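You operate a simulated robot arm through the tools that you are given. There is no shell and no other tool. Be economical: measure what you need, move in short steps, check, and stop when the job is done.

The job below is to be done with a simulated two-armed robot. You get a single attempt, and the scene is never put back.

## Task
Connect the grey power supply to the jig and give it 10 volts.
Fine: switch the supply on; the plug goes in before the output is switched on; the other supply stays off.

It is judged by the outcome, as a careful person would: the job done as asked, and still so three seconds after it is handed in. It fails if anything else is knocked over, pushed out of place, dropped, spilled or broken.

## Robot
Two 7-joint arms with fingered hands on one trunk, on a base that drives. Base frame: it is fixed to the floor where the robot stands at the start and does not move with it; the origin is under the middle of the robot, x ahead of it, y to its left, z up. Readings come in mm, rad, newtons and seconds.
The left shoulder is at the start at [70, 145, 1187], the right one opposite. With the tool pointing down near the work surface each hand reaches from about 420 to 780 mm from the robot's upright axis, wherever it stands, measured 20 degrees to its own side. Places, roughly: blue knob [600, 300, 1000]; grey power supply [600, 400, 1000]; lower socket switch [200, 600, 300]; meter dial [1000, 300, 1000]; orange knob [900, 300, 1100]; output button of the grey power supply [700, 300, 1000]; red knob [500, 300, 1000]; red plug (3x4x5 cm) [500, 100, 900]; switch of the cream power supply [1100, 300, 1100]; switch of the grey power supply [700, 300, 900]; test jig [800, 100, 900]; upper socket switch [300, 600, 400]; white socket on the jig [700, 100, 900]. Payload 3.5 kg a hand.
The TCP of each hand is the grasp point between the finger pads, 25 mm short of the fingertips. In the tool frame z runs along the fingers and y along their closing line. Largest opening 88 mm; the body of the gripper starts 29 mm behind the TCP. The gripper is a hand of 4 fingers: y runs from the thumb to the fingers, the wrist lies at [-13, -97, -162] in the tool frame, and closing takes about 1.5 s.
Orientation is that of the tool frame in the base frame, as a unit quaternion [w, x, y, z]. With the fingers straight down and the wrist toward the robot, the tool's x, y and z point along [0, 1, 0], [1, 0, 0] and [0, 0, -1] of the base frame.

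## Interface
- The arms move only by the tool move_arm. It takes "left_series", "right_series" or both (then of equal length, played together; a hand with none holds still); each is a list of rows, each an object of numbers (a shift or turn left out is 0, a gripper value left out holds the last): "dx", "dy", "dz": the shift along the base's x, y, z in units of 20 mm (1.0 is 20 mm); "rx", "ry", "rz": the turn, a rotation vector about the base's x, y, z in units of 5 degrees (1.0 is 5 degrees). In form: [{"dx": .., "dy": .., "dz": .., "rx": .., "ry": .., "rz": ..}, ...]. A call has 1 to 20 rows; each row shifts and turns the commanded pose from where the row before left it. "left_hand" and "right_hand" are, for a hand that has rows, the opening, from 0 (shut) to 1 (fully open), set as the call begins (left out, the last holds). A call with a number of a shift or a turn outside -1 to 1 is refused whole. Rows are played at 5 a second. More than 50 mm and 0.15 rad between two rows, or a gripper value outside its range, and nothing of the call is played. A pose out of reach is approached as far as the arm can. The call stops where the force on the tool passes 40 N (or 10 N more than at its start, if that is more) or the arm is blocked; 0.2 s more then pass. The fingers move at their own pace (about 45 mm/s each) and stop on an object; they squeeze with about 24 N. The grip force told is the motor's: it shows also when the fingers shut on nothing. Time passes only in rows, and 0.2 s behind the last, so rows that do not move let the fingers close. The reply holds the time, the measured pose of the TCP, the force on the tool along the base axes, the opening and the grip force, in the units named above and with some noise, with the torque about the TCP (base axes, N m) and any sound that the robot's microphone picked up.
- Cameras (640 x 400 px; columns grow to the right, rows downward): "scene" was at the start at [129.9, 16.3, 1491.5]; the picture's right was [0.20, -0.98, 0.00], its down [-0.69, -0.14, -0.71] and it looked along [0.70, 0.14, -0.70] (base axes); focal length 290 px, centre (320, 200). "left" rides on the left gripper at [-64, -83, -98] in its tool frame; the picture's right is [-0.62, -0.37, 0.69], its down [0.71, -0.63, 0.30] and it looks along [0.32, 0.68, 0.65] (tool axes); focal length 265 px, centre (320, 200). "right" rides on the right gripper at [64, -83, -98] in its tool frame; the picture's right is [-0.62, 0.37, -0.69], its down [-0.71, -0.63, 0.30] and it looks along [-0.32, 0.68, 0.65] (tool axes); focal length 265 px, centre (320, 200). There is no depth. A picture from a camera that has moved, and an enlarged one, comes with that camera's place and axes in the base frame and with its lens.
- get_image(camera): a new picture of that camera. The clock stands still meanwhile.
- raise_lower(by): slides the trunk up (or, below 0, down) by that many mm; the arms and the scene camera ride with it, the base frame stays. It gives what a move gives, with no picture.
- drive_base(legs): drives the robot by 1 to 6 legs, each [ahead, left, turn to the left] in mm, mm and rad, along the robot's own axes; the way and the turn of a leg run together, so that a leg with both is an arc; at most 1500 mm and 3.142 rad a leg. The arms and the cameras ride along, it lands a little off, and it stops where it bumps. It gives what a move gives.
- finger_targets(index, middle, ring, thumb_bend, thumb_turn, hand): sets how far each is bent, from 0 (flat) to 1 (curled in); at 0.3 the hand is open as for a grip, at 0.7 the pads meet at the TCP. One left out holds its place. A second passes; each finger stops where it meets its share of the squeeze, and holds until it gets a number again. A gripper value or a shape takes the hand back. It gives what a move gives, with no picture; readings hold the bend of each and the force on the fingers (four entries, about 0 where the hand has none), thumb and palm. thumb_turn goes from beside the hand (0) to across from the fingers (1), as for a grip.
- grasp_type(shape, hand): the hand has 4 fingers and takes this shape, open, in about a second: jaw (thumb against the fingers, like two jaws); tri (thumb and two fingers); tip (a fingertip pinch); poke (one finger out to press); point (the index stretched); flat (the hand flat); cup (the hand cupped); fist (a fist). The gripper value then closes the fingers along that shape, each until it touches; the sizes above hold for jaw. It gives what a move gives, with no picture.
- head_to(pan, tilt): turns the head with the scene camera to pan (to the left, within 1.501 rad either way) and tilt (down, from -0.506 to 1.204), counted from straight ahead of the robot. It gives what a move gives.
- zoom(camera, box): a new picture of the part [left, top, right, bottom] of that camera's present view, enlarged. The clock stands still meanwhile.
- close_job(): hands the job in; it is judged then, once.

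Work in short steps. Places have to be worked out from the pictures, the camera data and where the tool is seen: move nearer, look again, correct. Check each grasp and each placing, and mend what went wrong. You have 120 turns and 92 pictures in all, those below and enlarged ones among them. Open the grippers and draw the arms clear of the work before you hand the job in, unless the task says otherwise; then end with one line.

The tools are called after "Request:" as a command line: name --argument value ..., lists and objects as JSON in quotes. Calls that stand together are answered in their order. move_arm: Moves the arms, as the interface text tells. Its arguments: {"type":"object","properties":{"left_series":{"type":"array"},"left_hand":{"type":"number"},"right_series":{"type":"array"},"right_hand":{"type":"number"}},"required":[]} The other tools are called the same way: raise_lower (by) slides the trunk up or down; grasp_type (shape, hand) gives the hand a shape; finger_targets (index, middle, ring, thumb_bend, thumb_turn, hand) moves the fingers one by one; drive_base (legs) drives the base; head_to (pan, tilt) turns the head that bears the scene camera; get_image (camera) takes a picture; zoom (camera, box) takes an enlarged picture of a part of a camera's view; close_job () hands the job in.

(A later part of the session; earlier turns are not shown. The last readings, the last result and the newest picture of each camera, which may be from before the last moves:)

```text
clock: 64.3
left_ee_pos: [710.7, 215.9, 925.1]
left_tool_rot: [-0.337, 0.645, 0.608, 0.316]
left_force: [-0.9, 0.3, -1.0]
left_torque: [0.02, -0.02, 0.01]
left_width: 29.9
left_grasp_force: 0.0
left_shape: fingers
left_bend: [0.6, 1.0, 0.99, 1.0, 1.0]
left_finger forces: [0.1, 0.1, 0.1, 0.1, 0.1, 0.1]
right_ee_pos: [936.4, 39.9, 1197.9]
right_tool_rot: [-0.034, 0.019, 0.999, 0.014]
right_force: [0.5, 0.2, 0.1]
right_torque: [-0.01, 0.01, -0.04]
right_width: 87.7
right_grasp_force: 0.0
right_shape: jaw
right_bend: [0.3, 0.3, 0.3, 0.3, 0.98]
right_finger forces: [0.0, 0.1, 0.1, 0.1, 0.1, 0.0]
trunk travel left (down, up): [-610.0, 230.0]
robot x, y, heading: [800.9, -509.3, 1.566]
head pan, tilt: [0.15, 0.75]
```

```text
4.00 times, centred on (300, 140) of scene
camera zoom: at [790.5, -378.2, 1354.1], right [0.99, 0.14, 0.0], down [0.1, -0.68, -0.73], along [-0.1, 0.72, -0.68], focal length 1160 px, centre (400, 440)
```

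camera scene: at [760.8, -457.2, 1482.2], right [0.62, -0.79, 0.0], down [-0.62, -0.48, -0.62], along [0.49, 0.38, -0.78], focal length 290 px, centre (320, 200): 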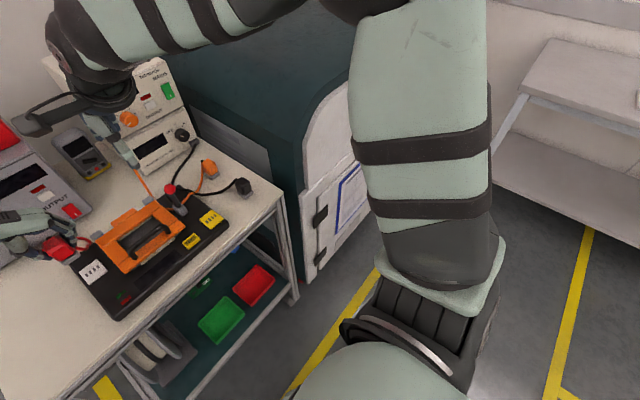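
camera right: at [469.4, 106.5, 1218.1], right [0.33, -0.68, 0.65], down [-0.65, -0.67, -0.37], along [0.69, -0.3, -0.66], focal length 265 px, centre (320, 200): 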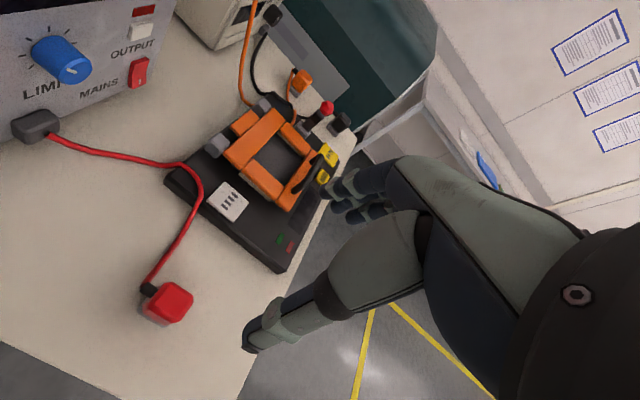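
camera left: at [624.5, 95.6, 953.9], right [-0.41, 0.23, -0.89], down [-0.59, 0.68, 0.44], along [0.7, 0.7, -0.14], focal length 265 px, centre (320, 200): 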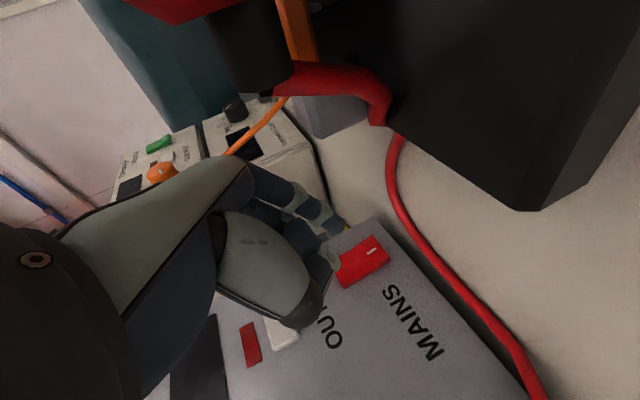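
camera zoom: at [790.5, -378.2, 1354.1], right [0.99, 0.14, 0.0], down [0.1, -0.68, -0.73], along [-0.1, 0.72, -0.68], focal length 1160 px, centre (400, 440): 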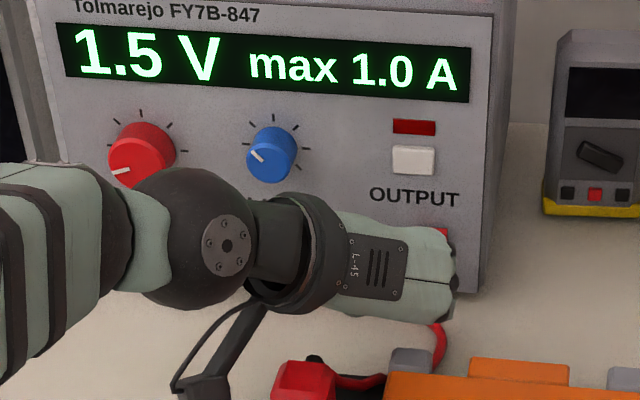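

Mains is on: the display reads "1.5 V max 1.0 A". Next is the volts knob at about [537,~250,990]. I retract up and back, drive 200 mm left, and level the hand to point at the panel.

Request:
move_arm --left_series '[{"dz": 1}, {"dz": 1}, {"dz": 1}, {"dz": 1}, {"dy": -1, "dz": 0.5}, {"dy": -1}, {"dy": -1}, {"dy": -1}]'

Request:
drive_base --legs '[[0, 200, 0]]'

Request:
grasp_type --hand "left" --shape "jaw"

Request:
move_arm --left_series '[{"rx": 1}, {"rx": 1}, {"rx": 1}, {"rx": 1}, {"rx": 1}, {"rx": 1}, {"rx": 1}]'

Request:
head_to --pan 0.1 --tilt 0.6

Request:
get_image --camera "scene"

Request:
get_image --camera "left"

```text
clock: 66.1
left_ee_pos: [711.7, 136.0, 1015.5]
left_tool_rot: [-0.337, 0.645, 0.609, 0.317]
left_force: [-0.4, -0.1, 0.0]
left_torque: [-0.01, -0.01, 0.02]
left_width: 29.9
left_grasp_force: 0.1
left_shape: fingers
left_bend: [0.6, 1.0, 0.99, 1.0, 1.0]
left_finger forces: [0.0, 0.0, 0.0, 0.0, 0.1, 0.0]
right_ee_pos: [936.9, 41.0, 1198.2]
right_tool_rot: [-0.033, 0.018, 0.999, 0.015]
right_force: [-0.2, 0.9, -1.0]
right_torque: [0.02, -0.02, 0.01]
right_width: 87.8
right_grasp_force: 0.0
right_shape: jaw
right_bend: [0.3, 0.3, 0.3, 0.3, 0.98]
right_finger forces: [0.1, 0.0, 0.0, 0.0, 0.0, 0.0]
trunk travel left (down, up): [-610.0, 230.0]
robot x, y, heading: [801.1, -508.1, 1.558]
head pan, tilt: [0.15, 0.75]
```

```text
clock: 67.7
left_ee_pos: [513.2, 139.5, 1014.2]
left_tool_rot: [-0.335, 0.647, 0.606, 0.318]
left_force: [0.8, 0.4, 0.0]
left_torque: [-0.01, -0.03, 0.01]
left_width: 30.0
left_grasp_force: 0.0
left_shape: fingers
left_bend: [0.6, 1.0, 0.99, 1.0, 1.0]
left_finger forces: [0.0, 0.0, 0.0, 0.1, 0.0, 0.0]
right_ee_pos: [738.3, 42.5, 1197.8]
right_tool_rot: [-0.035, 0.023, 0.999, 0.014]
right_force: [0.0, 0.3, -1.3]
right_torque: [0.0, 0.01, 0.01]
right_width: 87.5
right_grasp_force: 0.2
right_shape: jaw
right_bend: [0.3, 0.3, 0.3, 0.3, 0.98]
right_finger forces: [0.0, 0.0, 0.0, 0.1, 0.0, 0.0]
trunk travel left (down, up): [-610.0, 230.0]
robot x, y, heading: [603.5, -508.3, 1.558]
head pan, tilt: [0.15, 0.75]
```

```text
clock: 68.6
left_ee_pos: [513.6, 139.8, 1015.1]
left_tool_rot: [-0.335, 0.647, 0.607, 0.317]
left_force: [0.2, -0.9, 0.5]
left_torque: [0.02, 0.03, 0.0]
left_width: 87.9
left_grasp_force: 0.1
left_shape: jaw
left_bend: [0.3, 0.3, 0.3, 0.3, 0.98]
left_finger forces: [0.1, 0.0, 0.0, 0.0, 0.1, 0.0]
right_ee_pos: [738.5, 43.4, 1197.8]
right_tool_rot: [-0.035, 0.022, 0.999, 0.013]
right_force: [-0.2, 0.4, -0.2]
right_torque: [-0.01, -0.04, 0.03]
right_width: 87.8
right_grasp_force: 0.1
right_shape: jaw
right_bend: [0.3, 0.3, 0.3, 0.3, 0.98]
right_finger forces: [0.0, 0.1, 0.0, 0.0, 0.0, 0.0]
trunk travel left (down, up): [-610.0, 230.0]
robot x, y, heading: [598.4, -506.9, 1.555]
head pan, tilt: [0.15, 0.75]
```

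```text
clock: 70.2
left_ee_pos: [512.9, 140.9, 1014.0]
left_tool_rot: [-0.514, 0.517, 0.483, 0.485]
left_force: [0.3, -0.2, -0.2]
left_torque: [-0.02, 0.01, -0.05]
left_width: 87.9
left_grasp_force: 0.0
left_shape: jaw
left_bend: [0.3, 0.3, 0.3, 0.3, 0.98]
left_finger forces: [0.0, 0.0, 0.0, 0.0, 0.0, 0.0]
right_ee_pos: [737.2, 44.5, 1196.8]
right_tool_rot: [-0.034, 0.02, 0.999, 0.013]
right_force: [0.2, -0.3, -0.3]
right_torque: [-0.01, 0.05, -0.02]
right_width: 87.5
right_grasp_force: 0.0
right_shape: jaw
right_bend: [0.3, 0.3, 0.3, 0.3, 0.98]
right_finger forces: [0.1, 0.1, 0.0, 0.0, 0.0, 0.0]
trunk travel left (down, up): [-610.0, 230.0]
robot x, y, heading: [600.4, -511.3, 1.554]
head pan, tilt: [0.15, 0.75]
```

```text
clock: 70.9
left_ee_pos: [514.2, 139.3, 1013.9]
left_tool_rot: [-0.515, 0.516, 0.484, 0.485]
left_force: [0.9, -0.1, 0.4]
left_torque: [0.01, -0.01, 0.02]
left_width: 87.8
left_grasp_force: 0.0
left_shape: jaw
left_bend: [0.3, 0.3, 0.3, 0.3, 0.98]
left_finger forces: [0.1, 0.0, 0.0, 0.0, 0.0, 0.1]
right_ee_pos: [737.3, 42.1, 1197.5]
right_tool_rot: [-0.033, 0.022, 0.999, 0.014]
right_force: [0.1, -0.8, 0.0]
right_torque: [-0.01, 0.03, -0.02]
right_width: 87.6
right_grasp_force: 0.1
right_shape: jaw
right_bend: [0.3, 0.3, 0.3, 0.3, 0.98]
right_finger forces: [0.0, 0.0, 0.1, 0.0, 0.1, 0.1]
trunk travel left (down, up): [-610.0, 230.0]
robot x, y, heading: [602.0, -513.0, 1.557]
head pan, tilt: [0.099, 0.6]
```

```text
38 pictures are left
camera scene: at [593.0, -369.6, 1366.9], right [1.0, 0.09, 0.0], down [0.05, -0.56, -0.82], along [-0.07, 0.82, -0.57], focal length 290 px, centre (320, 200)
```

scene: 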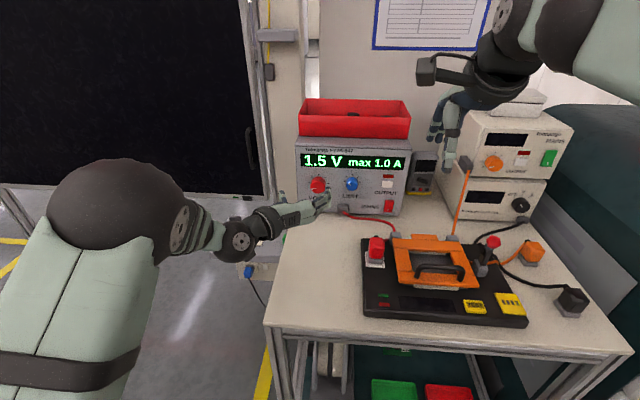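

```text
37 pictures are left
camera left: at [425.8, 42.6, 955.4], right [-0.4, 0.69, -0.6], down [-0.58, 0.31, 0.75], along [0.71, 0.65, 0.28], focal length 265 px, centre (320, 200)
```

left: 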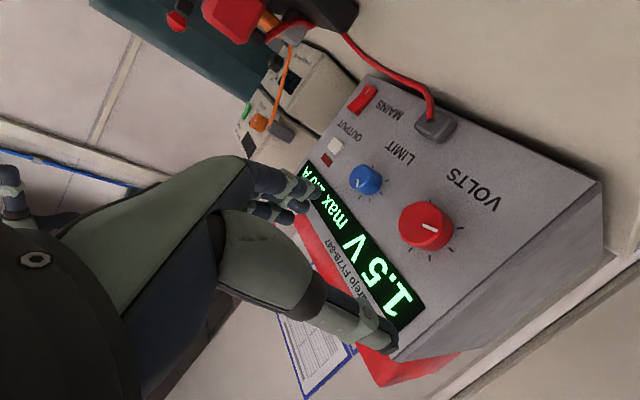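

Both views place the knob face at about [534.5,251,981]. I align the hand on its axis with the tips 20 mm short of it.

Request:
move_arm --left_series '[{"dx": 0.5, "dz": -1}, {"dx": 0.55, "dz": -0.65}, {"dy": 1}, {"dy": 1}, {"dy": 1}, {"dy": 0.2}]'

Request:
get_image --camera "left"

Request:
zoom --camera "scene" --box '[270, 140, 390, 215]'

```text
clock: 72.3
left_ee_pos: [534.6, 204.9, 981.7]
left_tool_rot: [-0.515, 0.517, 0.483, 0.485]
left_force: [-0.4, -0.3, 0.9]
left_torque: [-0.03, 0.0, -0.01]
left_width: 87.8
left_grasp_force: 0.0
left_shape: jaw
left_bend: [0.3, 0.3, 0.3, 0.3, 0.98]
left_finger forces: [0.0, 0.0, 0.1, 0.1, 0.0, 0.1]
right_ee_pos: [738.1, 43.2, 1197.9]
right_tool_rot: [-0.034, 0.021, 0.999, 0.015]
right_force: [-0.4, -1.1, -0.3]
right_torque: [-0.02, 0.04, 0.04]
right_width: 87.8
right_grasp_force: 0.1
right_shape: jaw
right_bend: [0.3, 0.3, 0.3, 0.3, 0.98]
right_finger forces: [0.0, 0.0, 0.1, 0.0, 0.0, 0.0]
trunk travel left (down, up): [-610.0, 230.0]
robot x, y, heading: [601.2, -507.2, 1.559]
head pan, tilt: [0.099, 0.6]
```

```text
36 pictures are left
camera left: at [446.8, 106.7, 922.8], right [-0.4, 0.69, -0.6], down [-0.58, 0.31, 0.75], along [0.71, 0.65, 0.28], focal length 265 px, centre (320, 200)
```

left: 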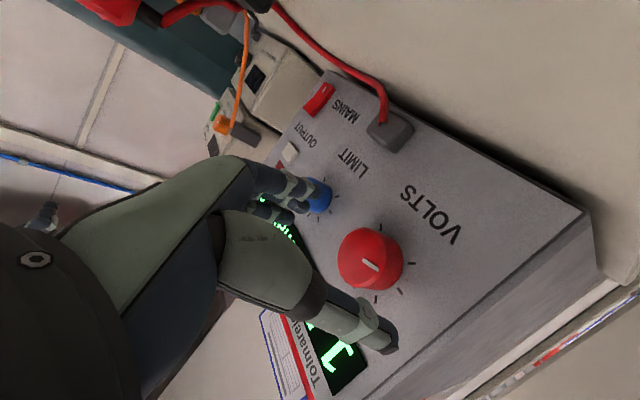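

```text
5.33 times, centred on (330, 178) of scene
camera zoom: at [593.0, -369.5, 1366.9], right [1.0, 0.09, 0.0], down [0.05, -0.56, -0.82], along [-0.07, 0.82, -0.57], focal length 1547 px, centre (267, 320)
```

zoom: 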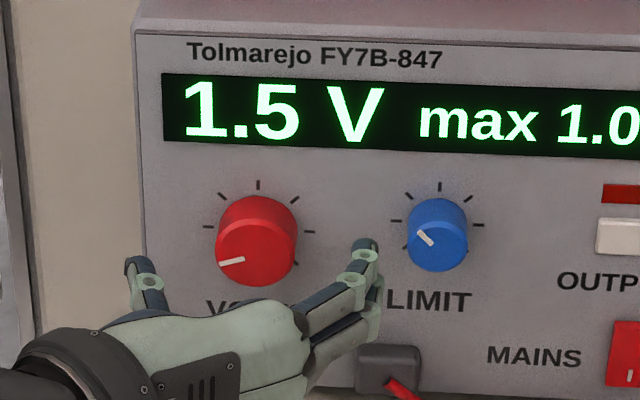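

The axis is aligned within 2 mm. I advance to straddle the knob and close on it.

Request:
move_arm --left_series '[{"dy": 0.8, "dx": -0.06, "dz": 0.06}, {"dy": 0.8}]'

Request:
move_arm --left_series '[{}, {}, {}, {}, {}, {}, {}]' --left_hand 0.0

Request:
zoom --camera "scene" --box '[270, 140, 390, 215]'

Request:
zoom --camera "left" --box '[200, 140, 440, 300]'

```text
clock: 72.9
left_ee_pos: [532.6, 235.4, 981.7]
left_tool_rot: [-0.514, 0.518, 0.483, 0.484]
left_force: [-0.5, 0.1, 0.3]
left_torque: [0.0, 0.0, -0.02]
left_width: 87.9
left_grasp_force: 0.1
left_shape: jaw
left_bend: [0.3, 0.3, 0.3, 0.3, 0.98]
left_finger forces: [0.0, 0.0, 0.0, 0.1, 0.0, 0.0]
right_ee_pos: [738.6, 42.3, 1197.5]
right_tool_rot: [-0.034, 0.022, 0.999, 0.014]
right_force: [0.0, -0.8, 0.5]
right_torque: [-0.01, -0.01, -0.01]
right_width: 87.6
right_grasp_force: 0.0
right_shape: jaw
right_bend: [0.3, 0.3, 0.3, 0.3, 0.98]
right_finger forces: [0.0, 0.0, 0.0, 0.0, 0.0, 0.1]
trunk travel left (down, up): [-610.0, 230.0]
robot x, y, heading: [602.2, -507.3, 1.561]
head pan, tilt: [0.099, 0.6]
```

```text
clock: 74.5
left_ee_pos: [532.5, 236.0, 982.0]
left_tool_rot: [-0.515, 0.516, 0.483, 0.485]
left_force: [-1.4, 1.4, 1.4]
left_torque: [-0.01, 0.0, -0.04]
left_width: 31.0
left_grasp_force: 24.0
left_shape: jaw
left_bend: [0.74, 0.5, 0.54, 0.74, 1.0]
left_finger forces: [12.5, 6.6, 0.0, 0.0, 21.1, 0.0]
right_ee_pos: [737.8, 42.4, 1197.6]
right_tool_rot: [-0.034, 0.021, 0.999, 0.014]
right_force: [0.2, -0.2, 0.0]
right_torque: [0.02, -0.01, 0.01]
right_width: 87.8
right_grasp_force: 0.0
right_shape: jaw
right_bend: [0.3, 0.3, 0.3, 0.3, 0.98]
right_finger forces: [0.1, 0.0, 0.0, 0.0, 0.0, 0.1]
trunk travel left (down, up): [-610.0, 230.0]
robot x, y, heading: [598.8, -509.9, 1.555]
head pan, tilt: [0.099, 0.6]
```

```text
5.33 times, centred on (330, 178) of scene
camera zoom: at [592.5, -369.4, 1366.9], right [1.0, 0.09, 0.0], down [0.05, -0.56, -0.82], along [-0.07, 0.82, -0.57], focal length 1547 px, centre (267, 320)
```

zoom: 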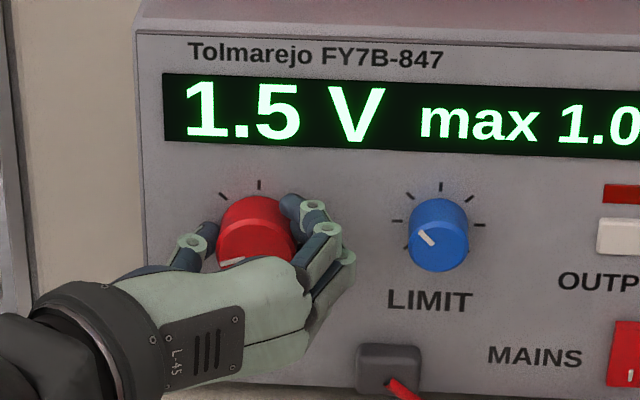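

```text
2.50 times, centred on (320, 220) of left
camera zoom: at [445.1, 138.0, 923.7], right [-0.4, 0.69, -0.6], down [-0.58, 0.31, 0.75], along [0.7, 0.65, 0.28], focal length 664 px, centre (320, 150)
```

zoom: 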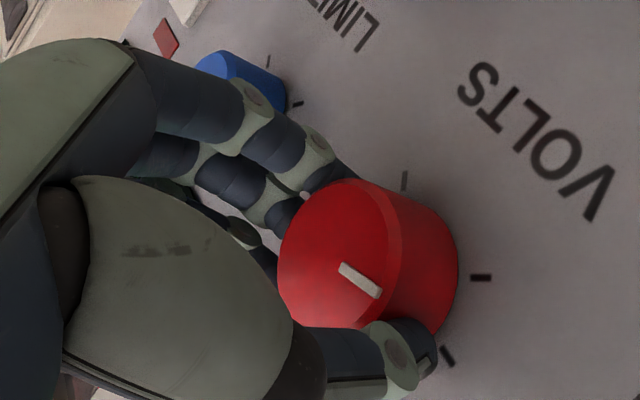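

The knob is gripped. I turn it clockwise 15° (+ry) and read the display.

Request:
move_arm --left_series '[{"ry": 1}, {"ry": 1}, {"ry": 1}]'

Request:
zoom --camera "scene" --box '[270, 140, 390, 215]'

```text
clock: 75.3
left_ee_pos: [532.5, 235.3, 983.0]
left_tool_rot: [-0.574, 0.575, 0.412, 0.413]
left_force: [-4.2, 0.5, 2.8]
left_torque: [0.02, 0.02, 0.02]
left_width: 31.3
left_grasp_force: 24.2
left_shape: jaw
left_bend: [0.74, 0.51, 0.54, 0.74, 1.0]
left_finger forces: [12.3, 6.8, 0.1, 0.0, 23.0, 0.1]
right_ee_pos: [737.1, 42.4, 1197.8]
right_tool_rot: [-0.034, 0.021, 0.999, 0.014]
right_force: [-0.1, 0.0, 0.7]
right_torque: [0.01, 0.02, 0.01]
right_width: 87.6
right_grasp_force: 0.0
right_shape: jaw
right_bend: [0.3, 0.3, 0.3, 0.3, 0.98]
right_finger forces: [0.1, 0.0, 0.0, 0.0, 0.0, 0.0]
trunk travel left (down, up): [-610.0, 230.0]
robot x, y, heading: [601.7, -506.4, 1.564]
head pan, tilt: [0.099, 0.6]
```

```text
5.33 times, centred on (330, 178) of scene
camera zoom: at [592.5, -369.9, 1367.0], right [1.0, 0.09, 0.0], down [0.05, -0.56, -0.83], along [-0.07, 0.82, -0.56], focal length 1547 px, centre (267, 320)
```

zoom: 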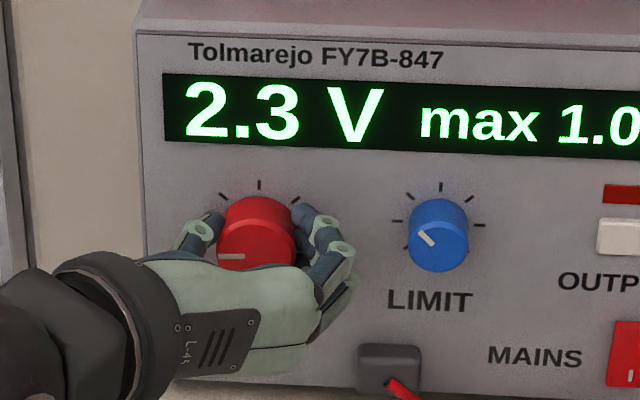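

15° gave +0.8 V, about 18°/V, so roughly 139° more is needed. I continue 45° in this grip.

Request:
move_arm --left_series '[{"ry": 1}, {"ry": 1}, {"ry": 1}, {"ry": 1}, {"ry": 1}, {"ry": 1}, {"ry": 1}, {"ry": 1}, {"ry": 1}]'

Request:
zoom --camera "scene" --box '[270, 140, 390, 215]'

```text
clock: 77.3
left_ee_pos: [531.3, 235.2, 981.8]
left_tool_rot: [-0.687, 0.69, 0.163, 0.161]
left_force: [3.3, -0.1, 6.1]
left_torque: [0.05, -0.04, -0.07]
left_width: 30.2
left_grasp_force: 24.0
left_shape: jaw
left_bend: [0.74, 0.5, 0.54, 0.73, 1.0]
left_finger forces: [11.9, 8.7, 0.0, 0.0, 23.7, 0.0]
right_ee_pos: [739.3, 41.3, 1197.6]
right_tool_rot: [-0.034, 0.022, 0.999, 0.015]
right_force: [0.2, -0.7, -0.2]
right_torque: [0.01, -0.05, 0.0]
right_width: 87.5
right_grasp_force: 0.1
right_shape: jaw
right_bend: [0.3, 0.3, 0.3, 0.3, 0.98]
right_finger forces: [0.1, 0.1, 0.0, 0.0, 0.0, 0.0]
trunk travel left (down, up): [-610.0, 230.0]
robot x, y, heading: [601.6, -509.4, 1.556]
head pan, tilt: [0.099, 0.6]
```

```text
5.33 times, centred on (330, 178) of scene
camera zoom: at [594.6, -370.8, 1367.1], right [1.0, 0.09, 0.0], down [0.05, -0.56, -0.83], along [-0.07, 0.82, -0.56], focal length 1547 px, centre (267, 320)
```

zoom: 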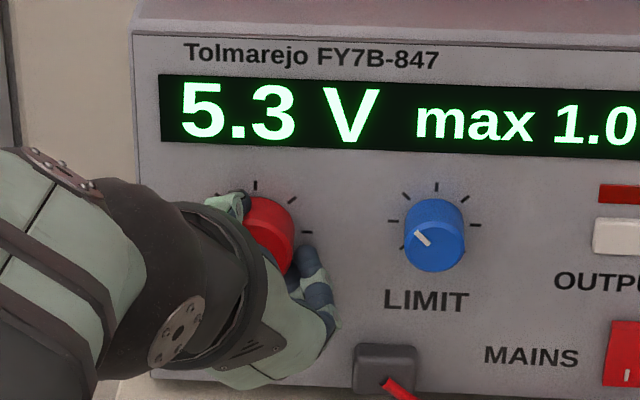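

5.3 V now, at about 15°/V. Forces are low, so I continue another 30°.

Request:
move_arm --left_series '[{"ry": 1}, {"ry": 1}, {"ry": 1}, {"ry": 1}, {"ry": 1}, {"ry": 1}]'

Request:
zoom --camera "scene" --box '[270, 140, 390, 215]'

```text
clock: 78.7
left_ee_pos: [531.2, 235.2, 982.7]
left_tool_rot: [-0.704, 0.709, -0.02, -0.024]
left_force: [6.6, -1.1, 7.5]
left_torque: [0.16, -0.02, -0.12]
left_width: 29.9
left_grasp_force: 23.8
left_shape: jaw
left_bend: [0.74, 0.51, 0.54, 0.72, 1.0]
left_finger forces: [10.5, 7.2, 0.0, 0.0, 25.4, 0.0]
right_ee_pos: [740.6, 41.9, 1199.0]
right_tool_rot: [-0.036, 0.023, 0.999, 0.015]
right_force: [-0.2, 1.0, -1.0]
right_torque: [0.02, 0.01, 0.01]
right_width: 87.6
right_grasp_force: 0.0
right_shape: jaw
right_bend: [0.3, 0.3, 0.3, 0.3, 0.98]
right_finger forces: [0.0, 0.1, 0.0, 0.0, 0.1, 0.0]
trunk travel left (down, up): [-610.0, 230.0]
robot x, y, heading: [601.1, -508.0, 1.554]
head pan, tilt: [0.099, 0.6]
```

```text
5.33 times, centred on (330, 178) of scene
camera zoom: at [595.5, -371.4, 1367.1], right [1.0, 0.09, 0.0], down [0.05, -0.56, -0.83], along [-0.07, 0.82, -0.56], focal length 1547 px, centre (267, 320)
```

zoom: 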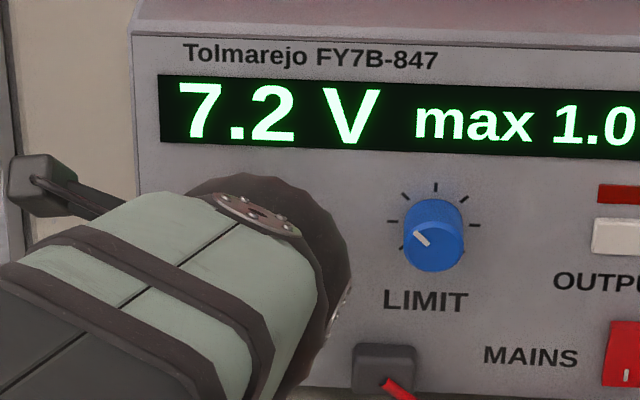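

7.2 V; about 42° left and forces are still modest. I continue 20° and read again.

Request:
move_arm --left_series '[{"ry": 1}, {"ry": 1}, {"ry": 1}, {"ry": 1}]'

Request:
zoom --camera "scene" --box '[270, 140, 390, 215]'

```text
clock: 79.7
left_ee_pos: [474.2, 246.2, 981.9]
left_tool_rot: [-0.693, 0.699, -0.123, -0.127]
left_force: [-2.3, -17.9, -1.1]
left_torque: [-0.23, 0.03, -0.2]
left_width: 20.7
left_grasp_force: 23.8
left_shape: jaw
left_bend: [0.76, 0.76, 0.74, 0.86, 1.0]
left_finger forces: [0.0, 9.2, 9.3, 0.1, 0.0, 0.0]
left hand out of reach, approached as far as the arm can: row 3, 4
right_ee_pos: [733.9, 40.0, 1199.5]
right_tool_rot: [-0.034, 0.02, 0.999, 0.016]
right_force: [-0.6, -0.5, -0.4]
right_torque: [-0.02, -0.01, 0.02]
right_width: 87.7
right_grasp_force: 0.1
right_shape: jaw
right_bend: [0.3, 0.3, 0.3, 0.3, 0.98]
right_finger forces: [0.0, 0.1, 0.1, 0.1, 0.1, 0.0]
trunk travel left (down, up): [-610.0, 230.0]
robot x, y, heading: [596.8, -508.7, 1.559]
head pan, tilt: [0.099, 0.6]
```

```text
5.33 times, centred on (330, 178) of scene
camera zoom: at [589.9, -373.4, 1367.2], right [1.0, 0.09, 0.0], down [0.05, -0.56, -0.83], along [-0.07, 0.82, -0.56], focal length 1547 px, centre (267, 320)
```

zoom: 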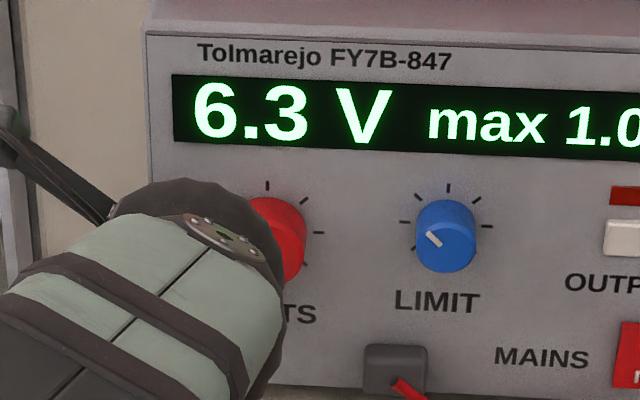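

The arm hit its limit and the fingers slipped off at 6.3 V. I back straight off, then rotate the hand back for a second grip.

Request:
move_arm --left_series '[{"dy": -0.5}, {"dy": -1}, {"dy": -1}, {"dy": -1}, {"dy": -0.5}]'

Request:
move_arm --left_series '[{"ry": -1}, {"ry": -1}, {"ry": -1}, {"ry": -1}, {"ry": -1}, {"ry": -1}, {"ry": -1}, {"ry": -1}, {"ry": -1}, {"ry": -1}, {"ry": -1}, {"ry": -1}, {"ry": -1}, {"ry": -1}, {"ry": -1}, {"ry": -1}, {"ry": -1}, {"ry": -1}, {"ry": -1}, {"ry": -1}]' --left_hand 1.0

Request:
get_image --camera "left"

Request:
get_image --camera "scene"

```text
clock: 81.1
left_ee_pos: [449.1, 165.6, 925.3]
left_tool_rot: [-0.66, 0.732, -0.11, -0.126]
left_force: [0.6, -0.3, 5.3]
left_torque: [-0.12, -0.1, -0.01]
left_width: 20.1
left_grasp_force: 23.8
left_shape: jaw
left_bend: [0.76, 0.75, 0.58, 0.86, 1.0]
left_finger forces: [0.0, 0.1, 5.2, 0.0, 0.0, 0.0]
left hand out of reach, approached as far as the arm can: row 2
right_ee_pos: [738.5, 41.6, 1198.6]
right_tool_rot: [-0.035, 0.023, 0.999, 0.015]
right_force: [0.4, -0.3, 0.2]
right_torque: [-0.02, 0.0, -0.02]
right_width: 87.4
right_grasp_force: 0.1
right_shape: jaw
right_bend: [0.3, 0.3, 0.3, 0.3, 0.98]
right_finger forces: [0.0, 0.0, 0.1, 0.0, 0.1, 0.0]
trunk travel left (down, up): [-610.0, 230.0]
robot x, y, heading: [600.0, -506.7, 1.56]
head pan, tilt: [0.099, 0.6]
stopped in row 5 (left hand): the arm was blocked; the commanded pose is now the measured one
```

```text
clock: 83.2
left_ee_pos: [430.1, 165.1, 921.2]
left_tool_rot: [-0.655, 0.724, 0.159, 0.15]
left_force: [-21.5, -1.8, -3.7]
left_torque: [0.09, 1.02, -0.51]
left_width: 87.9
left_grasp_force: 0.0
left_shape: jaw
left_bend: [0.3, 0.3, 0.33, 0.3, 0.98]
left_finger forces: [0.0, 20.8, 2.2, 0.0, 0.0, 0.0]
right_ee_pos: [732.5, 43.3, 1197.5]
right_tool_rot: [-0.034, 0.019, 0.999, 0.014]
right_force: [0.0, -0.3, 0.1]
right_torque: [-0.02, 0.01, 0.02]
right_width: 87.6
right_grasp_force: 0.0
right_shape: jaw
right_bend: [0.3, 0.3, 0.3, 0.3, 0.98]
right_finger forces: [0.0, 0.0, 0.1, 0.1, 0.0, 0.0]
trunk travel left (down, up): [-610.0, 230.0]
robot x, y, heading: [604.3, -507.8, 1.562]
head pan, tilt: [0.099, 0.6]
stopped in row 10 (left hand): the force on the tool passed its limit at 41 N (the readings are from after the stop); the commanded pose is now the measured one
```

```text
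28 pictures are left
camera left: at [336.8, 73.9, 978.4], right [-0.71, 0.7, 0.0], down [0.38, 0.39, 0.84], along [0.59, 0.6, -0.54], focal length 265 px, centre (320, 200)
```

left: 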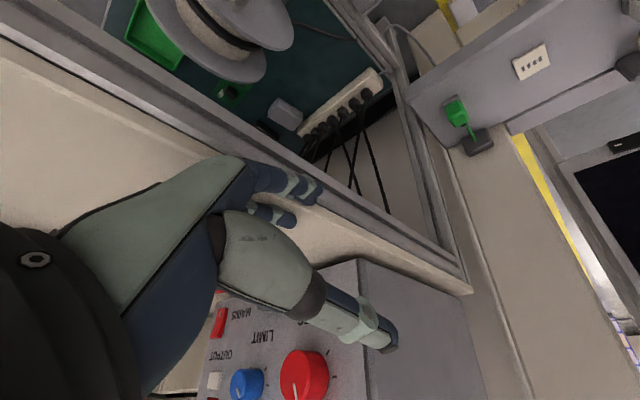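

```text
27 pictures are left
camera scene: at [589.6, -369.4, 1366.9], right [1.0, 0.09, 0.0], down [0.05, -0.56, -0.82], along [-0.07, 0.82, -0.57], focal length 290 px, centre (320, 200)
```

scene: 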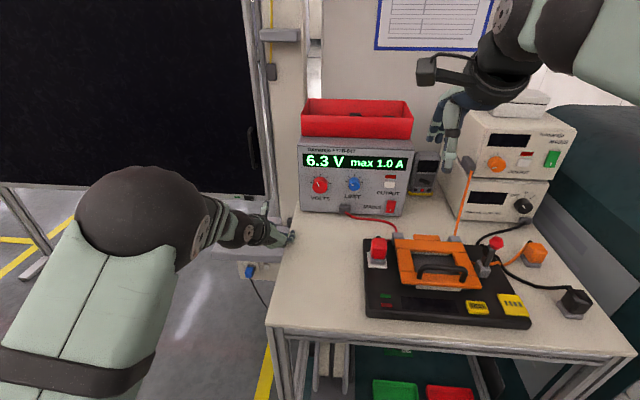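

The fingers touch the table's left edge. I move −x off the edge, then up and clear.

Request:
move_arm --left_series '[{"dx": -0.5}, {"dx": -1}, {"dz": 1}, {"dz": 1}, {"dz": 1}, {"dz": 1}, {"dy": -1, "dz": 1}, {"dy": -1}]'

Request:
zoom --camera "scene" --box '[180, 80, 500, 340]'

```text
clock: 85.0
left_ee_pos: [410.2, 124.3, 1024.0]
left_tool_rot: [-0.653, 0.724, 0.157, 0.158]
left_force: [0.1, -0.1, 0.4]
left_torque: [0.01, 0.0, 0.0]
left_width: 87.9
left_grasp_force: 0.0
left_shape: jaw
left_bend: [0.3, 0.3, 0.3, 0.3, 0.98]
left_finger forces: [0.0, 0.1, 0.0, 0.0, 0.0, 0.0]
right_ee_pos: [736.7, 40.9, 1197.4]
right_tool_rot: [-0.035, 0.02, 0.999, 0.014]
right_force: [0.3, 0.1, -1.0]
right_torque: [-0.03, -0.01, -0.01]
right_width: 87.5
right_grasp_force: 0.1
right_shape: jaw
right_bend: [0.3, 0.3, 0.3, 0.3, 0.98]
right_finger forces: [0.0, 0.0, 0.0, 0.1, 0.0, 0.0]
trunk travel left (down, up): [-610.0, 230.0]
robot x, y, heading: [600.3, -508.0, 1.563]
head pan, tilt: [0.099, 0.6]
```

```text
1.54 times, centred on (340, 210) of scene
camera zoom: at [592.5, -370.1, 1367.0], right [1.0, 0.09, 0.0], down [0.05, -0.56, -0.83], along [-0.07, 0.82, -0.56], focal length 446 px, centre (289, 185)
```

zoom: 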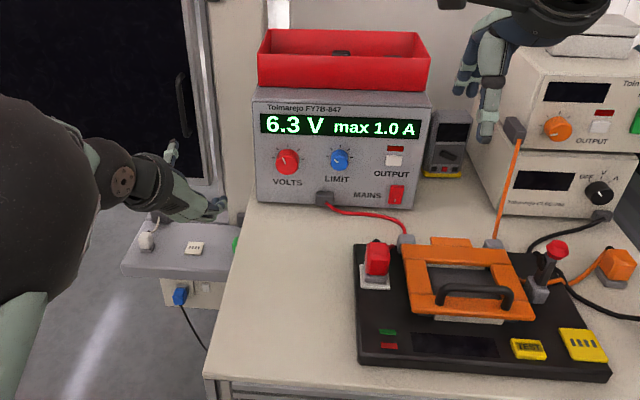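

Nothing was disturbed. I correct the 5° pitch, roll the hand back to about 19°, and go back in front of the knob.

Request:
move_arm --left_series '[{"rx": 1, "dx": 1}, {"rx": 0.1, "dx": 1, "ry": -1}, {"dx": 1, "ry": -1}, {"dx": 1, "ry": -1}, {"dx": 1, "ry": -1}, {"dx": 1, "ry": -1}, {"dx": 0.15, "ry": -1, "dz": -1}, {"ry": -1, "dz": -1}, {"ry": -1}, {"ry": -1}, {"dy": 1}, {"dy": 1}, {"dy": 1}, {"dy": 1}]'

Request:
get_image --camera "left"

```text
clock: 88.0
left_ee_pos: [534.3, 204.8, 980.9]
left_tool_rot: [0.577, -0.576, -0.403, -0.416]
left_force: [-0.2, 0.6, 0.5]
left_torque: [-0.04, 0.02, -0.02]
left_width: 87.7
left_grasp_force: 0.0
left_shape: jaw
left_bend: [0.3, 0.3, 0.3, 0.3, 0.98]
left_finger forces: [0.0, 0.0, 0.0, 0.0, 0.0, 0.0]
right_ee_pos: [736.5, 43.8, 1198.1]
right_tool_rot: [-0.033, 0.021, 0.999, 0.014]
right_force: [0.2, -0.3, -0.5]
right_torque: [0.02, -0.03, 0.0]
right_width: 87.8
right_grasp_force: 0.1
right_shape: jaw
right_bend: [0.3, 0.3, 0.3, 0.3, 0.98]
right_finger forces: [0.1, 0.0, 0.1, 0.0, 0.0, 0.0]
trunk travel left (down, up): [-610.0, 230.0]
robot x, y, heading: [598.8, -507.9, 1.563]
head pan, tilt: [0.099, 0.6]
```

```text
25 pictures are left
camera left: at [433.4, 109.9, 947.2], right [-0.54, 0.71, -0.45], down [-0.35, 0.3, 0.89], along [0.76, 0.64, 0.09], focal length 265 px, centre (320, 200)
```

left: 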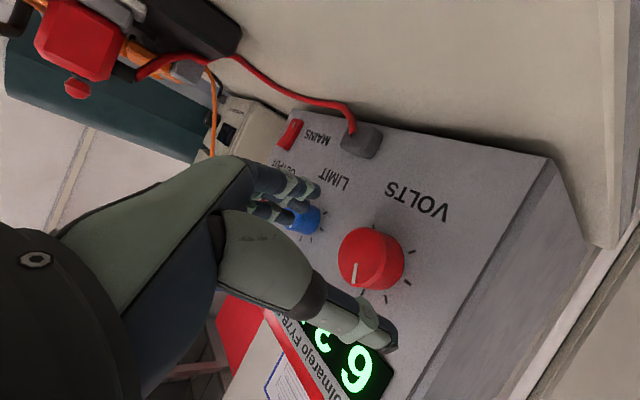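

Aligned as before. I advance, grip and turn 40°.

Request:
move_arm --left_series '[{"dy": 0.8, "dx": -0.06, "dz": 0.06}, {"dy": 0.75}]'

Request:
move_arm --left_series '[{}, {}, {}, {}, {}, {}, {}]' --left_hand 0.0

Request:
move_arm --left_series '[{"ry": 1}, {"ry": 1}, {"ry": 1}, {"ry": 1}, {"ry": 1}, {"ry": 1}, {"ry": 1}, {"ry": 1}]'

Request:
zoom --camera "scene" --box '[270, 140, 390, 215]'

```text
clock: 88.6
left_ee_pos: [532.4, 237.3, 983.9]
left_tool_rot: [0.578, -0.575, -0.402, -0.416]
left_force: [0.1, 0.6, -0.1]
left_torque: [0.01, 0.01, 0.01]
left_width: 87.7
left_grasp_force: 0.0
left_shape: jaw
left_bend: [0.3, 0.3, 0.3, 0.3, 0.98]
left_finger forces: [0.1, 0.0, 0.1, 0.1, 0.0, 0.0]
right_ee_pos: [736.3, 43.9, 1197.6]
right_tool_rot: [-0.033, 0.02, 0.999, 0.013]
right_force: [-1.2, 0.2, -0.3]
right_torque: [0.02, 0.0, 0.01]
right_width: 87.6
right_grasp_force: 0.2
right_shape: jaw
right_bend: [0.3, 0.3, 0.3, 0.3, 0.98]
right_finger forces: [0.0, 0.1, 0.0, 0.1, 0.1, 0.0]
trunk travel left (down, up): [-610.0, 230.0]
robot x, y, heading: [599.4, -505.9, 1.562]
head pan, tilt: [0.099, 0.6]
```

```text
clock: 90.2
left_ee_pos: [532.7, 237.0, 983.8]
left_tool_rot: [0.578, -0.575, -0.401, -0.418]
left_force: [-0.6, 0.6, 2.4]
left_torque: [0.01, -0.02, 0.01]
left_width: 30.5
left_grasp_force: 23.7
left_shape: jaw
left_bend: [0.74, 0.51, 0.54, 0.74, 1.0]
left_finger forces: [12.1, 6.8, 0.0, 0.0, 21.0, 0.1]
right_ee_pos: [735.1, 42.8, 1197.8]
right_tool_rot: [-0.034, 0.02, 0.999, 0.013]
right_force: [0.3, -1.0, 0.1]
right_torque: [0.0, -0.04, 0.02]
right_width: 87.4
right_grasp_force: 0.0
right_shape: jaw
right_bend: [0.3, 0.3, 0.3, 0.3, 0.98]
right_finger forces: [0.0, 0.0, 0.1, 0.0, 0.0, 0.0]
trunk travel left (down, up): [-610.0, 230.0]
robot x, y, heading: [600.6, -510.0, 1.564]
head pan, tilt: [0.099, 0.6]
```

```text
clock: 92.0
left_ee_pos: [532.6, 237.9, 984.4]
left_tool_rot: [-0.681, 0.683, 0.179, 0.195]
left_force: [3.4, 4.5, 8.2]
left_torque: [0.08, -0.05, -0.05]
left_width: 29.5
left_grasp_force: 23.6
left_shape: jaw
left_bend: [0.74, 0.51, 0.54, 0.73, 1.0]
left_finger forces: [11.0, 8.0, 0.0, 0.1, 24.6, 0.0]
right_ee_pos: [737.2, 42.6, 1198.5]
right_tool_rot: [-0.034, 0.022, 0.999, 0.014]
right_force: [-0.3, -0.3, -1.2]
right_torque: [0.04, 0.0, 0.02]
right_width: 87.6
right_grasp_force: 0.0
right_shape: jaw
right_bend: [0.3, 0.3, 0.3, 0.3, 0.98]
right_finger forces: [0.0, 0.1, 0.1, 0.0, 0.0, 0.0]
trunk travel left (down, up): [-610.0, 230.0]
robot x, y, heading: [599.7, -509.6, 1.557]
head pan, tilt: [0.099, 0.6]
```

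```text
5.33 times, centred on (330, 178) of scene
camera zoom: at [593.6, -370.2, 1367.0], right [1.0, 0.09, 0.0], down [0.05, -0.56, -0.83], along [-0.07, 0.82, -0.56], focal length 1547 px, centre (267, 320)
```

zoom: 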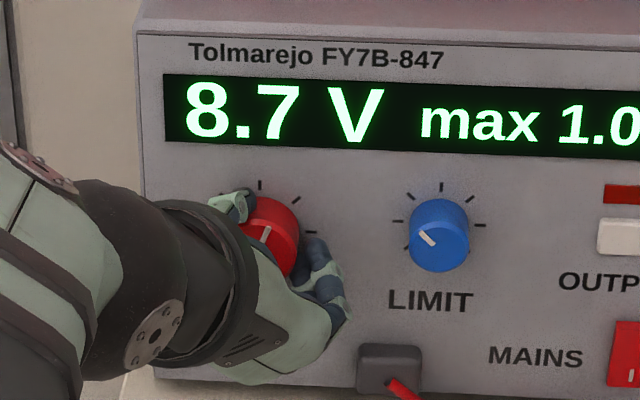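

8.7 V. About 19° more is needed; the roll limit is not reached, so I turn 19°.

Request:
move_arm --left_series '[{"ry": 1}, {"ry": 1}, {"ry": 1}, {"ry": 0.8}]'

Request:
zoom --camera "scene" --box '[270, 140, 390, 215]'

```text
clock: 93.0
left_ee_pos: [531.7, 237.2, 982.8]
left_tool_rot: [-0.7, 0.706, 0.067, 0.078]
left_force: [9.7, 2.1, 7.8]
left_torque: [0.09, -0.02, -0.14]
left_width: 28.5
left_grasp_force: 23.9
left_shape: jaw
left_bend: [0.74, 0.51, 0.54, 0.73, 1.0]
left_finger forces: [10.4, 8.5, 0.0, 0.1, 25.3, 0.1]
right_ee_pos: [737.8, 41.3, 1198.8]
right_tool_rot: [-0.035, 0.02, 0.999, 0.014]
right_force: [0.4, 0.7, -0.2]
right_torque: [0.02, 0.03, 0.01]
right_width: 87.7
right_grasp_force: 0.1
right_shape: jaw
right_bend: [0.3, 0.3, 0.3, 0.3, 0.98]
right_finger forces: [0.0, 0.0, 0.1, 0.0, 0.1, 0.0]
trunk travel left (down, up): [-610.0, 230.0]
robot x, y, heading: [596.7, -510.4, 1.56]
head pan, tilt: [0.099, 0.6]
```

```text
5.33 times, centred on (330, 178) of scene
camera zoom: at [595.5, -370.6, 1367.0], right [1.0, 0.09, 0.0], down [0.05, -0.56, -0.83], along [-0.07, 0.82, -0.56], focal length 1547 px, centre (267, 320)
```

zoom: 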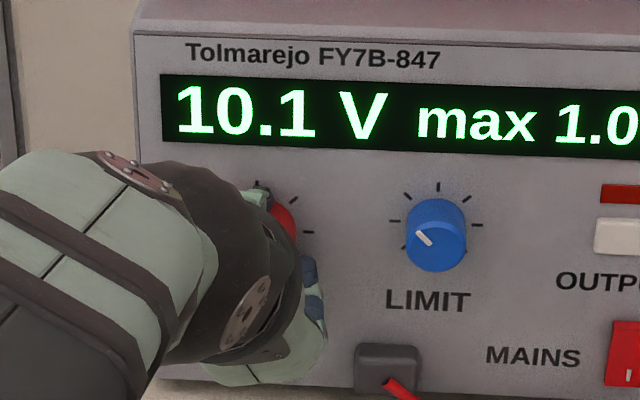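

10.1 V: I turn back about 1.5° and read again.

Request:
move_arm --left_series '[{"ry": -0.3}, {}]'

Request:
zoom --camera "scene" --box '[290, 140, 370, 190]'

```text
clock: 93.6
left_ee_pos: [531.9, 237.8, 984.0]
left_tool_rot: [-0.699, 0.705, 0.078, 0.09]
left_force: [10.1, -1.3, -2.5]
left_torque: [-0.08, 0.02, -0.19]
left_width: 29.2
left_grasp_force: 23.3
left_shape: jaw
left_bend: [0.74, 0.5, 0.54, 0.73, 1.0]
left_finger forces: [13.3, 10.0, 0.0, 0.0, 20.8, 0.0]
right_ee_pos: [738.8, 43.2, 1196.0]
right_tool_rot: [-0.036, 0.021, 0.999, 0.013]
right_force: [-0.4, -0.1, 0.1]
right_torque: [0.01, 0.01, 0.01]
right_width: 87.7
right_grasp_force: 0.0
right_shape: jaw
right_bend: [0.3, 0.3, 0.3, 0.3, 0.98]
right_finger forces: [0.0, 0.0, 0.0, 0.1, 0.0, 0.1]
trunk travel left (down, up): [-610.0, 230.0]
robot x, y, heading: [599.0, -505.8, 1.562]
head pan, tilt: [0.099, 0.6]
```

```text
8.00 times, centred on (330, 165) of scene
camera zoom: at [594.9, -369.5, 1366.8], right [1.0, 0.09, 0.0], down [0.05, -0.56, -0.82], along [-0.07, 0.82, -0.57], focal length 2321 px, centre (240, 480)
```

zoom: 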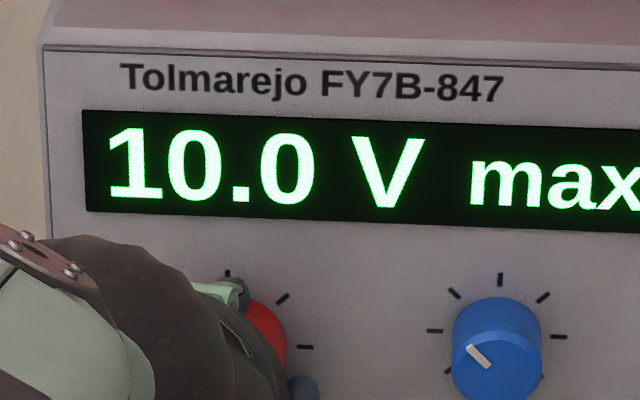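

Exactly 10.0 V. I open the hand gently, withdraw straight back, and re-read.

Request:
move_arm --left_series '[{}, {}, {}, {}, {}, {}, {}, {"dy": -0.5}, {"dy": -1}, {"dy": -1}, {"dy": -1}, {"dy": -1}]' --left_hand 1.0

Request:
zoom --camera "scene" --box '[270, 140, 430, 240]'

```text
clock: 96.4
left_ee_pos: [502.5, 147.0, 941.6]
left_tool_rot: [-0.67, 0.728, 0.115, 0.084]
left_force: [0.6, -0.6, 0.0]
left_torque: [-0.02, 0.0, 0.0]
left_width: 87.8
left_grasp_force: 0.1
left_shape: jaw
left_bend: [0.3, 0.3, 0.3, 0.3, 0.98]
left_finger forces: [0.0, 0.0, 0.0, 0.1, 0.1, 0.1]
right_ee_pos: [737.1, 43.2, 1196.8]
right_tool_rot: [-0.034, 0.02, 0.999, 0.014]
right_force: [0.4, -0.2, 0.2]
right_torque: [0.03, 0.0, -0.02]
right_width: 87.7
right_grasp_force: 0.1
right_shape: jaw
right_bend: [0.3, 0.3, 0.3, 0.3, 0.98]
right_finger forces: [0.0, 0.1, 0.0, 0.0, 0.0, 0.1]
trunk travel left (down, up): [-610.0, 230.0]
robot x, y, heading: [599.8, -509.4, 1.559]
head pan, tilt: [0.099, 0.6]
stopped in row 12 (left hand): the arm was blocked; the commanded pose is now the measured one
```

```text
4.00 times, centred on (350, 190) of scene
camera zoom: at [592.3, -368.9, 1366.6], right [1.0, 0.09, 0.0], down [0.05, -0.56, -0.82], along [-0.07, 0.82, -0.57], focal length 1160 px, centre (200, 240)
```

zoom: 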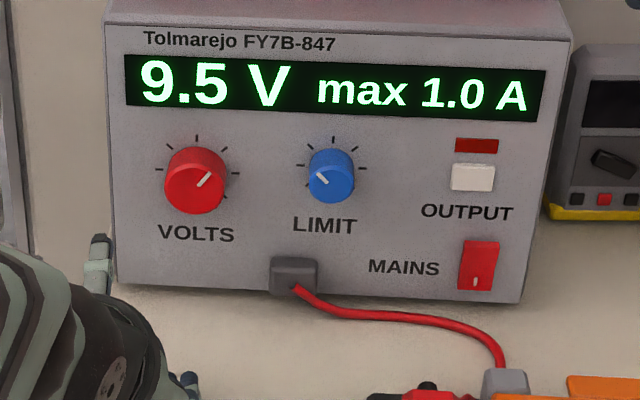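

Releasing nudged the knob to 9.5 V. I re-approach with the wrist at low roll, where the arm is not near its limit, for a clean +7.5° turn and release.

Request:
move_arm --left_series '[{"dz": 1, "rx": 1}, {"dz": 1, "rz": -0.35}, {"dx": 0.75, "ry": -1}, {"dx": 0.75, "ry": -1}, {"ry": -1}, {"ry": -1}, {"ry": -1}, {"ry": -1}, {"ry": -1}, {"ry": -1}, {"ry": -1}, {"ry": -1}, {"ry": -1}, {"ry": -1}, {"ry": -1}, {"ry": -0.5}, {"dy": 1}, {"dy": 1}, {"dy": 0.9}]'

Request:
get_image --camera "left"

```text
clock: 100.4
left_ee_pos: [535.6, 203.5, 981.4]
left_tool_rot: [0.528, -0.528, -0.471, -0.47]
left_force: [-1.0, 0.4, -0.2]
left_torque: [0.01, 0.0, 0.0]
left_width: 87.7
left_grasp_force: 0.0
left_shape: jaw
left_bend: [0.3, 0.3, 0.3, 0.3, 0.98]
left_finger forces: [0.0, 0.0, 0.0, 0.0, 0.1, 0.0]
right_ee_pos: [736.6, 43.1, 1196.8]
right_tool_rot: [-0.034, 0.021, 0.999, 0.014]
right_force: [-0.5, -0.1, 0.4]
right_torque: [-0.01, 0.02, 0.01]
right_width: 87.7
right_grasp_force: 0.0
right_shape: jaw
right_bend: [0.3, 0.3, 0.3, 0.3, 0.98]
right_finger forces: [0.1, 0.1, 0.0, 0.1, 0.0, 0.1]
trunk travel left (down, up): [-610.0, 230.0]
robot x, y, heading: [599.3, -509.1, 1.558]
head pan, tilt: [0.099, 0.6]
```

```text
20 pictures are left
camera left: at [445.9, 105.8, 927.8], right [-0.44, 0.69, -0.57], down [-0.54, 0.3, 0.78], along [0.72, 0.65, 0.24], focal length 265 px, centre (320, 200)
```

left: 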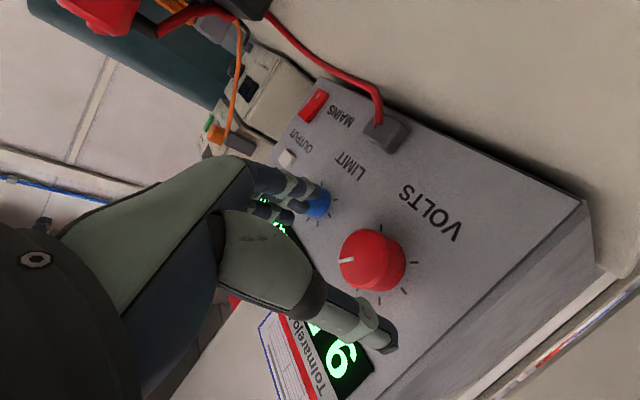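

Aligned again. I advance and close, then read before turning.

Request:
move_arm --left_series '[{"dy": 0.8, "dx": -0.08, "dz": 0.08}, {"dy": 0.8}]'

Request:
move_arm --left_series '[{}, {}, {}, {}, {}, {}, {}]' --left_hand 0.0

Request:
zoom --camera "scene" --box '[290, 140, 370, 190]'

```text
clock: 101.0
left_ee_pos: [533.4, 235.1, 984.3]
left_tool_rot: [0.528, -0.528, -0.471, -0.47]
left_force: [0.0, 0.2, -1.4]
left_torque: [0.0, 0.0, 0.0]
left_width: 87.7
left_grasp_force: 0.1
left_shape: jaw
left_bend: [0.3, 0.3, 0.3, 0.3, 0.98]
left_finger forces: [0.0, 0.1, 0.0, 0.1, 0.0, 0.0]
right_ee_pos: [735.7, 43.9, 1196.2]
right_tool_rot: [-0.034, 0.021, 0.999, 0.014]
right_force: [1.1, -0.3, -0.2]
right_torque: [0.02, 0.0, -0.01]
right_width: 87.5
right_grasp_force: 0.0
right_shape: jaw
right_bend: [0.3, 0.3, 0.3, 0.3, 0.98]
right_finger forces: [0.0, 0.1, 0.0, 0.1, 0.0, 0.0]
trunk travel left (down, up): [-610.0, 230.0]
robot x, y, heading: [599.4, -508.7, 1.558]
head pan, tilt: [0.099, 0.6]
```

```text
clock: 102.6
left_ee_pos: [532.4, 234.6, 984.4]
left_tool_rot: [0.529, -0.527, -0.471, -0.47]
left_force: [-0.6, 0.0, -0.9]
left_torque: [-0.02, 0.0, 0.04]
left_width: 30.9
left_grasp_force: 24.2
left_shape: jaw
left_bend: [0.74, 0.52, 0.55, 0.74, 1.0]
left_finger forces: [12.2, 7.2, 0.1, 0.0, 21.3, 0.1]
right_ee_pos: [735.7, 43.6, 1198.4]
right_tool_rot: [-0.034, 0.02, 0.999, 0.014]
right_force: [0.2, 0.0, 1.5]
right_torque: [0.0, 0.03, 0.0]
right_width: 87.7
right_grasp_force: 0.0
right_shape: jaw
right_bend: [0.3, 0.3, 0.3, 0.3, 0.98]
right_finger forces: [0.1, 0.0, 0.0, 0.0, 0.0, 0.0]
trunk travel left (down, up): [-610.0, 230.0]
robot x, y, heading: [600.5, -510.0, 1.557]
head pan, tilt: [0.099, 0.6]
```

```text
8.00 times, centred on (330, 165) of scene
camera zoom: at [591.8, -369.4, 1366.9], right [1.0, 0.09, 0.0], down [0.05, -0.56, -0.82], along [-0.07, 0.82, -0.57], focal length 2321 px, centre (240, 480)
```

zoom: 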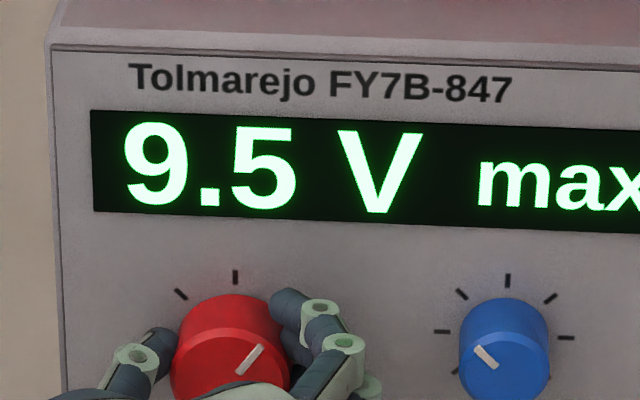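

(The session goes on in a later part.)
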